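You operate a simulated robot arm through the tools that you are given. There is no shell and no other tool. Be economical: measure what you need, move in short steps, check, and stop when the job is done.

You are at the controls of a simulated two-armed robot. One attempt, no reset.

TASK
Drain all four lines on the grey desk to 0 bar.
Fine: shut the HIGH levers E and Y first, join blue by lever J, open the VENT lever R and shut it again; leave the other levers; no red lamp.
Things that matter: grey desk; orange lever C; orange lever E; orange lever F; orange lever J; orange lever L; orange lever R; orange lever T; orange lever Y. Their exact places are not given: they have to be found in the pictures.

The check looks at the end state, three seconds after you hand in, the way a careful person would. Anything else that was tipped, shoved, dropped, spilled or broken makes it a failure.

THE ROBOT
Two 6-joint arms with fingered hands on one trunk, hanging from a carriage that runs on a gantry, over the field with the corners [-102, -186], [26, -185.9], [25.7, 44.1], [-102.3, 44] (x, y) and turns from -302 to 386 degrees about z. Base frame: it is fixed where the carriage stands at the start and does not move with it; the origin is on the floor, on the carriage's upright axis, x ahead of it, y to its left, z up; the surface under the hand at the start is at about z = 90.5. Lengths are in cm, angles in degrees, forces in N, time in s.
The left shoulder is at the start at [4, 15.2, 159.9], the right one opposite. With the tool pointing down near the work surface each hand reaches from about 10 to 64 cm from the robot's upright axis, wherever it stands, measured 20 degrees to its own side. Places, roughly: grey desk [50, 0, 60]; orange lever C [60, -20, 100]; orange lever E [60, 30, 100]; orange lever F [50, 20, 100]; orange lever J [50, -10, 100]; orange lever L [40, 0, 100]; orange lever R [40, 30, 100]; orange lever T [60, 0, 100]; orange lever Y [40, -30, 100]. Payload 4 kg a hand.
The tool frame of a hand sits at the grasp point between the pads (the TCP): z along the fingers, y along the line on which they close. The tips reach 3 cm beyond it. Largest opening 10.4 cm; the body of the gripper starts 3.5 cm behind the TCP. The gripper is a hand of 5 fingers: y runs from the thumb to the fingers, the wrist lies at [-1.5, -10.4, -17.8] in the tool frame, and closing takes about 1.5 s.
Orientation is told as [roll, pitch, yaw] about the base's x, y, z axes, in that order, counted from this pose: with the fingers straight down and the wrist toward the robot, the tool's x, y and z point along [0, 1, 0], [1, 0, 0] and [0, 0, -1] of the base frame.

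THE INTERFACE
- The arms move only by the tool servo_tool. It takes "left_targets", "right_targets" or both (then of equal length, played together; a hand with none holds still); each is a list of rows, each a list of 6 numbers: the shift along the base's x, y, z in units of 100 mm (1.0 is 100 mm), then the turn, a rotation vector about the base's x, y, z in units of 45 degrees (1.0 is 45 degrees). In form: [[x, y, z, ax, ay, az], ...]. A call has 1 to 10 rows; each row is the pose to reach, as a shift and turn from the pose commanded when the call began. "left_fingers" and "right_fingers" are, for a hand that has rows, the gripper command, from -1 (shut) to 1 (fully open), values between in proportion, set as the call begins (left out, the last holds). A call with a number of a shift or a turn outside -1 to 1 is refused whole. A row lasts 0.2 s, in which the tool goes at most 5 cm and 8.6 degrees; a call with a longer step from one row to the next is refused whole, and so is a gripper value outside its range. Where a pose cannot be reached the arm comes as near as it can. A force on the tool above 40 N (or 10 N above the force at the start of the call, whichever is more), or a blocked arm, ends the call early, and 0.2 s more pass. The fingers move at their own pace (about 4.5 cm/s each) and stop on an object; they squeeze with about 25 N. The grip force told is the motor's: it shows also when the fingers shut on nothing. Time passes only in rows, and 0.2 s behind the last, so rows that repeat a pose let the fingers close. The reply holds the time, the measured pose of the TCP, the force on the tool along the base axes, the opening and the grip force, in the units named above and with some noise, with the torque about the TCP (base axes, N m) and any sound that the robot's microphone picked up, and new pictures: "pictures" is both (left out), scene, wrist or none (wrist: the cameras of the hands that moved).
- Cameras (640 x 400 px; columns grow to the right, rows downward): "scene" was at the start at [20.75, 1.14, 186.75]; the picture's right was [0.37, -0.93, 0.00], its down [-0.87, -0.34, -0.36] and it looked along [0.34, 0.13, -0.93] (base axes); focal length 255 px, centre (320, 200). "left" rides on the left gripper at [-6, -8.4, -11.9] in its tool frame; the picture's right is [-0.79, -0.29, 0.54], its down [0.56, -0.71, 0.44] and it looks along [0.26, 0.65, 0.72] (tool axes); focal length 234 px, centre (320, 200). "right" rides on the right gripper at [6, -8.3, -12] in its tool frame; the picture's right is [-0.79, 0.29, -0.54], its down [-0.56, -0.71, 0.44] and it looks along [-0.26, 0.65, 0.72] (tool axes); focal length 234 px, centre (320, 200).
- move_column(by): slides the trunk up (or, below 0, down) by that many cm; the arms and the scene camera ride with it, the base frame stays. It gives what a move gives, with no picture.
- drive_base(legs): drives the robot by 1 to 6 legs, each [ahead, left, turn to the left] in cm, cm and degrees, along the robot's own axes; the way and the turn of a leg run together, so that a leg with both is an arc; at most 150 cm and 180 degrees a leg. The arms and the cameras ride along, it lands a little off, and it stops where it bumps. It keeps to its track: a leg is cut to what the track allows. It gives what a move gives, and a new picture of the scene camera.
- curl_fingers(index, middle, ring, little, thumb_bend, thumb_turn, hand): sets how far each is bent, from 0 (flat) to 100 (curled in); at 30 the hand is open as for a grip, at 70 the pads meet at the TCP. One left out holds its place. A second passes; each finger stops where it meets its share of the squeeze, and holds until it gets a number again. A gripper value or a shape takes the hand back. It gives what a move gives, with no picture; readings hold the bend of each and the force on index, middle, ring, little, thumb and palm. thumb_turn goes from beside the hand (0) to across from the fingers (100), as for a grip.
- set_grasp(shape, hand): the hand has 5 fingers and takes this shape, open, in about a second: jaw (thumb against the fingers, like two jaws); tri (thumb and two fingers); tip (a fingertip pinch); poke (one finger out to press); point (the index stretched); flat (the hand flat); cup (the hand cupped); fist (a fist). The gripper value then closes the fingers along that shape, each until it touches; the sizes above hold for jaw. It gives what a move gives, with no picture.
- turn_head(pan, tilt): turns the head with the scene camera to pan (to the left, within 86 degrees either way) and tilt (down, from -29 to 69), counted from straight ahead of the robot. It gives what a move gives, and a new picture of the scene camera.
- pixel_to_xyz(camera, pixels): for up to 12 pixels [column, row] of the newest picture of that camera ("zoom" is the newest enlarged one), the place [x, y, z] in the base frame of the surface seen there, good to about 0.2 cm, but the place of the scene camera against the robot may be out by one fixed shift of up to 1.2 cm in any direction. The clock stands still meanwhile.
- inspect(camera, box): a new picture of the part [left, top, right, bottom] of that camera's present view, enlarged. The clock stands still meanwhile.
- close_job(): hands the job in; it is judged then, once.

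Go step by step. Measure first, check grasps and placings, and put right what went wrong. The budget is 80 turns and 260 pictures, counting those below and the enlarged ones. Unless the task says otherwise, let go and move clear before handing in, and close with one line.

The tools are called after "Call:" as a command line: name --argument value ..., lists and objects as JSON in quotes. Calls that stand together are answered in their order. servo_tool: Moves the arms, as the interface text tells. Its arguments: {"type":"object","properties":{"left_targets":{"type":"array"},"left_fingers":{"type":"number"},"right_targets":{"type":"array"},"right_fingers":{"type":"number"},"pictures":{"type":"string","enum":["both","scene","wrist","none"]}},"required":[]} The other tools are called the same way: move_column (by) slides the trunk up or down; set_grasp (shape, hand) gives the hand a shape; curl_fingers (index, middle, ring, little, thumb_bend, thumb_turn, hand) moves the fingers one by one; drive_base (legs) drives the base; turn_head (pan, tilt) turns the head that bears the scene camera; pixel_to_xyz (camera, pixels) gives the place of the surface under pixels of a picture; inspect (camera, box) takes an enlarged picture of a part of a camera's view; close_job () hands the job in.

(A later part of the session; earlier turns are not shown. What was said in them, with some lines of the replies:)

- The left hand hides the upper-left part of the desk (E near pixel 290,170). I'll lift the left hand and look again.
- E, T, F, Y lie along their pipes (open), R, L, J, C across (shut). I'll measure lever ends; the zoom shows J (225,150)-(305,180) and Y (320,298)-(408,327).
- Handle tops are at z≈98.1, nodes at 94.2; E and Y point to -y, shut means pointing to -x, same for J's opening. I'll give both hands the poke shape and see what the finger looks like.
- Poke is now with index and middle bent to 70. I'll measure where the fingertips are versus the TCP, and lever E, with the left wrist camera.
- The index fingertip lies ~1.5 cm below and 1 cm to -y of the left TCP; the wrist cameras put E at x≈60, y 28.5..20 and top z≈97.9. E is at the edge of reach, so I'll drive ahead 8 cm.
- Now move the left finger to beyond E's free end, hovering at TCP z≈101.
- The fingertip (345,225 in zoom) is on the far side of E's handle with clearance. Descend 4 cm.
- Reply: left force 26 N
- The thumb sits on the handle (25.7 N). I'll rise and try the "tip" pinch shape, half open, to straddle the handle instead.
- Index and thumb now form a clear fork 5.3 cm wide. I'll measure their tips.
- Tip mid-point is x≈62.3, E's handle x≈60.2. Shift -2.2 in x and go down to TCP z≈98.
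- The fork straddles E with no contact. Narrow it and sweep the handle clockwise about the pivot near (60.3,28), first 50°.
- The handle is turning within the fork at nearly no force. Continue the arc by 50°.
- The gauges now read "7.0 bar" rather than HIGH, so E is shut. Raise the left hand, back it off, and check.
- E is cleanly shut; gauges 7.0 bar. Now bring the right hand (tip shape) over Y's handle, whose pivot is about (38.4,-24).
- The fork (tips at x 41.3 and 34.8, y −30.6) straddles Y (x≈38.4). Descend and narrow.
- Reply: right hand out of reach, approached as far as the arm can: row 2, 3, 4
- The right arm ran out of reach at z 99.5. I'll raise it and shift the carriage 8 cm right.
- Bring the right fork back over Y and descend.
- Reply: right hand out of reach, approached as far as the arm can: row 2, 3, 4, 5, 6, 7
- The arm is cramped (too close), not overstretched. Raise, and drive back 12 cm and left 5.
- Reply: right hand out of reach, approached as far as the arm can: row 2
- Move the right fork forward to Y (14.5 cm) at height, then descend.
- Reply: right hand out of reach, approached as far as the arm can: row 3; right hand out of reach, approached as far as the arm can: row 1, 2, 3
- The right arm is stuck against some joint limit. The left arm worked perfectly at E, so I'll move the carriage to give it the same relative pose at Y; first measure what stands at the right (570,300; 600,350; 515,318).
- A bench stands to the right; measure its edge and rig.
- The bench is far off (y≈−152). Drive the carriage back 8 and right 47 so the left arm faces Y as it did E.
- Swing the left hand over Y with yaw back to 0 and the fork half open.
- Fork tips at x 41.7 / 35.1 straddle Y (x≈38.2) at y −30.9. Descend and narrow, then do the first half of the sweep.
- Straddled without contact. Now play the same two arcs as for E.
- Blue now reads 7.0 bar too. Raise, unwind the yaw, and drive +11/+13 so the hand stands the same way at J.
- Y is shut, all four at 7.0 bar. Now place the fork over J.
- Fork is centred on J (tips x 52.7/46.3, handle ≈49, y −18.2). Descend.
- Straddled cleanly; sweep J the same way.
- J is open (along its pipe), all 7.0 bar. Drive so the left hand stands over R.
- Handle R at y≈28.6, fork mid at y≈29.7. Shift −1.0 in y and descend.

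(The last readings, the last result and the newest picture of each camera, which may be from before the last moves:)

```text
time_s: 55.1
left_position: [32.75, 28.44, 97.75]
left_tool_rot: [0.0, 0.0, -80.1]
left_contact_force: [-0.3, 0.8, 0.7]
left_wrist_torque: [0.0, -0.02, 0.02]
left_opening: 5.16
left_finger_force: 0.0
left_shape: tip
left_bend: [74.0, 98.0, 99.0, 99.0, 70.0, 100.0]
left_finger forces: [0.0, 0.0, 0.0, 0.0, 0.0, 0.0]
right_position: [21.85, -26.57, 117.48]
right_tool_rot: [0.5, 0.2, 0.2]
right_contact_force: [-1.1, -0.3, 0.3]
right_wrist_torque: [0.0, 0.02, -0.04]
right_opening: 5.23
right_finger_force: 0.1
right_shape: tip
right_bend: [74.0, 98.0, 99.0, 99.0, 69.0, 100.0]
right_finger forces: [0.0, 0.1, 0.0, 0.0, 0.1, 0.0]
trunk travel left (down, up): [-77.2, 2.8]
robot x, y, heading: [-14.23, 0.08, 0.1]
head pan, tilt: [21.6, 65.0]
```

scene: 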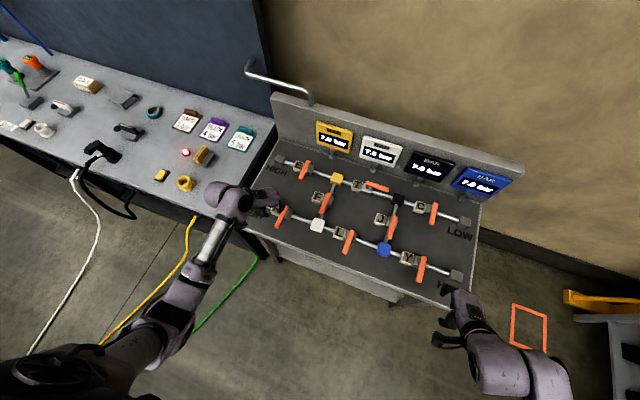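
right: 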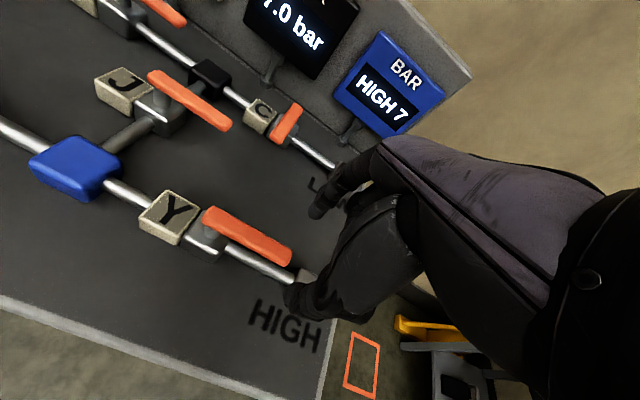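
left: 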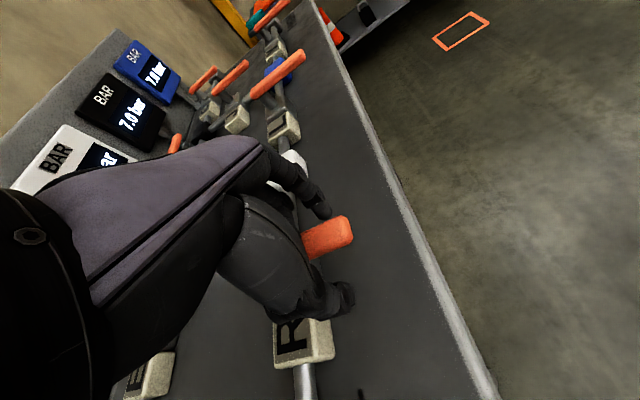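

Straddled. Sweep R open (counter-clockwise) with the reverse arc.

Call:
servo_tool --left_targets '[[0, 0, 0, 0, 0, 0], [0, 0, 0, 0, 0, 0], [0, 0, 0, 0, 0, 0], [0.012, -0.097, 0, 0, 0, 0.178], [0.041, -0.192, 0, 0, 0, 0.356], [0.087, -0.279, 0, 0, 0, 0.533], [0.148, -0.357, 0, 0, 0, 0.711], [0.221, -0.423, 0, 0, 0, 0.889]]' --left_fingers -0.45 --pictures "wrist"

Call:
servo_tool --left_targets '[[0.085, -0.052, 0, 0, 0, 0.178], [0.177, -0.088, 0, 0, 0, 0.356], [0.275, -0.108, 0, 0, 0, 0.533], [0.375, -0.11, 0, 0, 0, 0.711], [0.474, -0.093, 0, 0, 0, 0.889], [0.474, -0.093, 0, 0, 0, 0.889]]'

Call:
inspect --camera "scene" --box '[220, 80, 540, 300]'

```text
time_s: 56.9
left_position: [34.95, 24.11, 97.9]
left_tool_rot: [0.1, -0.2, -39.9]
left_contact_force: [-0.3, 0.2, -0.2]
left_wrist_torque: [0.02, 0.0, 0.0]
left_opening: 2.89
left_finger_force: 0.1
left_shape: tip
left_bend: [73.0, 98.0, 99.0, 99.0, 73.0, 100.0]
left_finger forces: [0.1, 0.1, 0.0, 0.1, 0.5, 0.0]
right_position: [21.84, -26.69, 117.45]
right_tool_rot: [0.5, 0.2, 0.2]
right_contact_force: [-0.2, 0.1, -0.3]
right_wrist_torque: [-0.03, -0.02, -0.01]
right_opening: 5.23
right_finger_force: 0.0
right_shape: tip
right_bend: [74.0, 98.0, 99.0, 99.0, 69.0, 100.0]
right_finger forces: [0.0, 0.1, 0.0, 0.0, 0.0, 0.0]
trunk travel left (down, up): [-77.2, 2.8]
robot x, y, heading: [-13.98, 0.22, -0.1]
head pan, tilt: [21.6, 65.0]
```

left: 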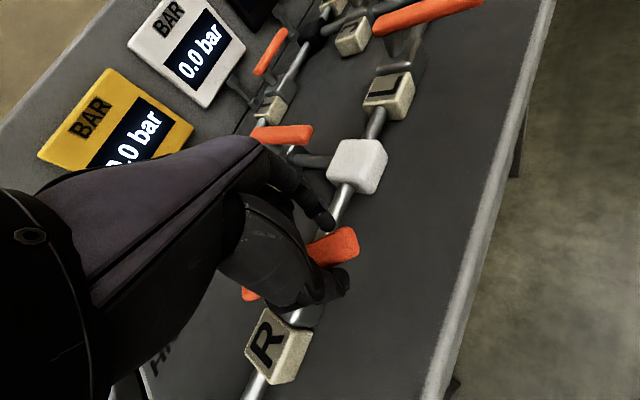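

```text
time_s: 58.3
left_position: [39.57, 23.08, 97.78]
left_tool_rot: [-0.1, -0.1, 0.1]
left_contact_force: [-2.5, 0.8, -0.6]
left_wrist_torque: [0.0, 0.07, -0.02]
left_opening: 3.02
left_finger_force: 0.1
left_shape: tip
left_bend: [73.0, 98.0, 99.0, 99.0, 72.0, 100.0]
left_finger forces: [0.0, 0.0, 0.0, 0.1, 3.0, 0.0]
right_position: [21.83, -26.68, 117.37]
right_tool_rot: [0.5, 0.2, 0.3]
right_contact_force: [-0.5, 0.1, 0.4]
right_wrist_torque: [0.01, -0.02, -0.03]
right_opening: 5.24
right_finger_force: 0.1
right_shape: tip
right_bend: [74.0, 98.0, 99.0, 99.0, 69.0, 100.0]
right_finger forces: [0.0, 0.0, 0.1, 0.0, 0.1, 0.0]
trunk travel left (down, up): [-77.2, 2.8]
robot x, y, heading: [-14.03, -0.12, 0.2]
head pan, tilt: [21.6, 65.0]
```

scene: 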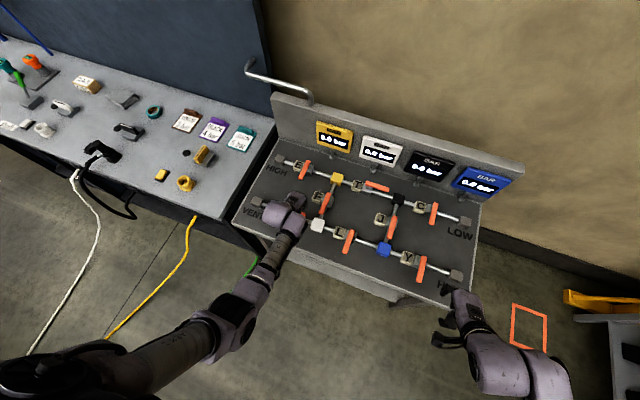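
left: 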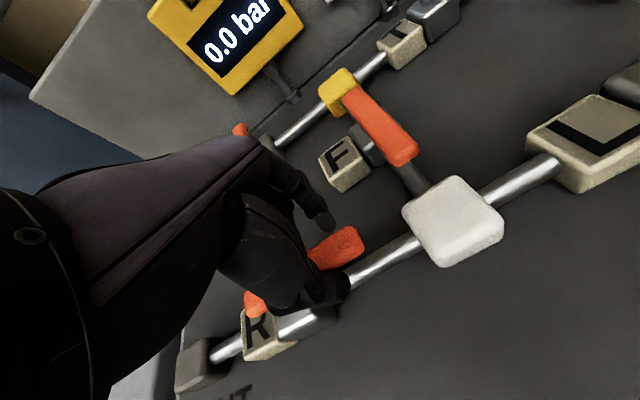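

```text
1.82 times, centred on (380, 190) of scene
```

zoom: 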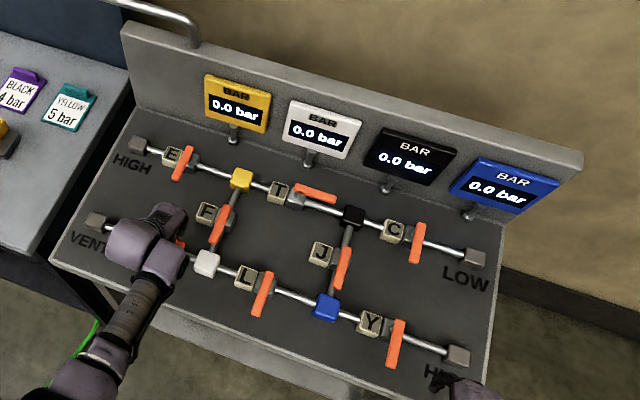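

All four gauges read 0.0 bar. Now shut R by the reverse sweep.

Call:
servo_tool --left_targets '[[-0.099, -0.016, 0, 0, 0, -0.178], [-0.199, -0.014, 0, 0, 0, -0.356], [-0.297, 0.005, 0, 0, 0, -0.533], [-0.389, 0.041, 0, 0, 0, -0.711], [-0.474, 0.093, 0, 0, 0, -0.889]]' --pictures "none"

Call:
servo_tool --left_targets '[[-0.073, 0.066, 0, 0, 0, -0.178], [-0.134, 0.144, 0, 0, 0, -0.356], [-0.18, 0.231, 0, 0, 0, -0.533], [-0.209, 0.326, 0, 0, 0, -0.711], [-0.221, 0.423, 0, 0, 0, -0.889], [-0.212, 0.534, 0, 0, 0, -0.889], [-0.212, 0.534, 0, 0, 0, -0.889]]' --pictures "wrist"

```text
time_s: 59.5
left_position: [34.86, 24.16, 97.8]
left_tool_rot: [0.1, -0.2, -40.2]
left_contact_force: [-0.1, 0.1, 0.1]
left_wrist_torque: [0.03, 0.02, 0.01]
left_opening: 2.9
left_finger_force: 0.1
left_shape: tip
left_bend: [73.0, 98.0, 99.0, 99.0, 74.0, 100.0]
left_finger forces: [0.5, 0.0, 0.1, 0.1, 0.0, 0.0]
right_position: [21.93, -26.64, 117.41]
right_tool_rot: [0.6, 0.2, 0.3]
right_contact_force: [0.5, 1.3, -0.9]
right_wrist_torque: [-0.01, -0.02, -0.01]
right_opening: 5.25
right_finger_force: 0.0
right_shape: tip
right_bend: [74.0, 98.0, 99.0, 99.0, 69.0, 100.0]
right_finger forces: [0.0, 0.1, 0.0, 0.0, 0.0, 0.1]
trunk travel left (down, up): [-77.2, 2.8]
robot x, y, heading: [-13.81, -0.13, -0.1]
head pan, tilt: [21.6, 65.0]
```

```text
time_s: 61.1
left_position: [32.86, 29.57, 97.83]
left_tool_rot: [0.0, -0.1, -80.1]
left_contact_force: [0.2, -0.7, -0.7]
left_wrist_torque: [0.04, 0.0, -0.03]
left_opening: 2.88
left_finger_force: 0.0
left_shape: tip
left_bend: [73.0, 98.0, 99.0, 99.0, 74.0, 100.0]
left_finger forces: [0.4, 0.0, 0.0, 0.0, 0.1, 0.0]
right_position: [21.78, -26.59, 117.44]
right_tool_rot: [0.6, 0.2, 0.2]
right_contact_force: [0.9, -0.6, 0.8]
right_wrist_torque: [0.03, -0.02, 0.02]
right_opening: 5.23
right_finger_force: 0.0
right_shape: tip
right_bend: [74.0, 98.0, 99.0, 99.0, 69.0, 100.0]
right_finger forces: [0.1, 0.1, 0.0, 0.0, 0.0, 0.0]
trunk travel left (down, up): [-77.2, 2.8]
robot x, y, heading: [-14.21, -0.05, 0.2]
head pan, tilt: [21.6, 65.0]
```

left: 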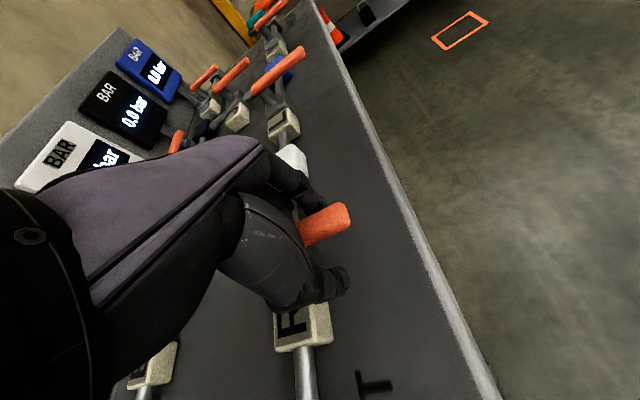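

R appears shut. Open the fork a little, raise and back away, then check.

Call:
servo_tool --left_targets '[[0, 0, 0, 0, 0, 0], [0, 0, 0, 0, 0, 0], [0, 0, 0.3, 0, 0, 0], [0, 0, 0.7, 0, 0, 0], [-0.1, 0, 1.0, 0, 0, 0.18], [-0.4, 0.2, 1.0, 0, 0, 0.36], [-0.7, 0.4, 1.0, 0, 0, 0.54], [-1.0, 0.6, 1.0, 0, 0, 0.72]]' --left_fingers -0.2 --pictures "scene"

Call:
drive_base --legs '[[-15, 0, 0]]'

Call:
inspect --camera "scene" --box '[240, 60, 540, 270]'

```text
time_s: 62.9
left_position: [22.79, 35.56, 107.86]
left_tool_rot: [0.0, -0.1, -47.6]
left_contact_force: [0.0, -0.2, -1.1]
left_wrist_torque: [0.03, 0.01, -0.01]
left_opening: 4.15
left_finger_force: 0.0
left_shape: tip
left_bend: [74.0, 98.0, 99.0, 99.0, 73.0, 100.0]
left_finger forces: [0.0, 0.0, 0.1, 0.1, 0.1, 0.0]
right_position: [21.79, -26.62, 117.47]
right_tool_rot: [0.5, 0.2, 0.1]
right_contact_force: [0.5, 0.2, 0.1]
right_wrist_torque: [0.0, 0.0, -0.01]
right_opening: 5.22
right_finger_force: 0.1
right_shape: tip
right_bend: [74.0, 98.0, 99.0, 99.0, 69.0, 100.0]
right_finger forces: [0.1, 0.0, 0.0, 0.0, 0.0, 0.1]
trunk travel left (down, up): [-77.2, 2.8]
robot x, y, heading: [-14.08, 0.08, -0.3]
head pan, tilt: [21.6, 65.0]
```

scene: 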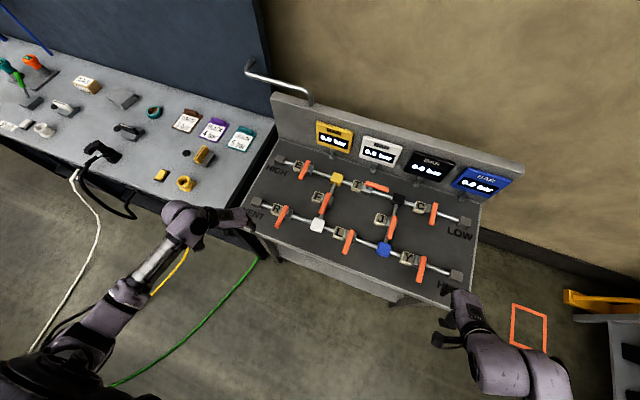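

```text
time_s: 64.3
left_position: [7.96, 35.57, 107.87]
left_tool_rot: [0.1, -0.1, -47.7]
left_contact_force: [0.2, -0.2, 0.8]
left_wrist_torque: [0.01, 0.02, -0.01]
left_opening: 4.14
left_finger_force: 0.1
left_shape: tip
left_bend: [74.0, 98.0, 99.0, 99.0, 73.0, 100.0]
left_finger forces: [0.0, 0.1, 0.1, 0.1, 0.1, 0.0]
right_position: [7.01, -26.61, 117.58]
right_tool_rot: [0.6, 0.2, 0.2]
right_contact_force: [-0.4, -0.3, 0.0]
right_wrist_torque: [0.0, -0.01, -0.03]
right_opening: 5.22
right_finger_force: 0.0
right_shape: tip
right_bend: [74.0, 98.0, 99.0, 99.0, 69.0, 100.0]
right_finger forces: [0.0, 0.0, 0.0, 0.0, 0.0, 0.0]
trunk travel left (down, up): [-77.2, 2.8]
robot x, y, heading: [-28.93, 0.14, -0.0]
head pan, tilt: [21.6, 65.0]
```

scene: 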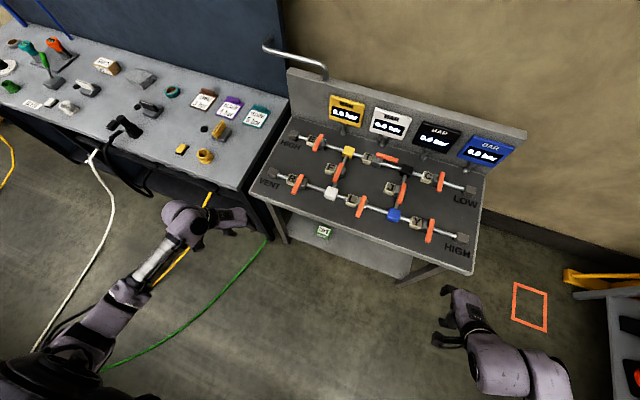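

```text
1.90 times, centred on (390, 165) of scene
```

zoom: 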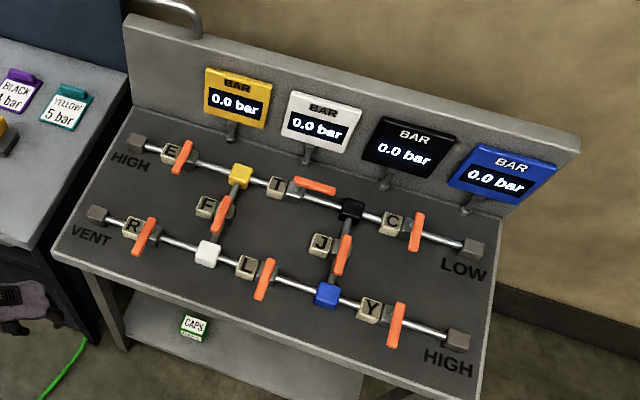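

All four gauges read 0.0 bar. E, Y and R lie across their pipes (shut), J lies along its pipe (open), the other levers are as they were, and the red lamp is off. The hands are clear, so I'm handing in.

Call:
close_job

```text
The job is handed in.
```

All four lines on the grey desk are drained to 0.0 bar, with E and Y shut, J open, R opened and shut again, the other levers left alone and no red lamp showing.
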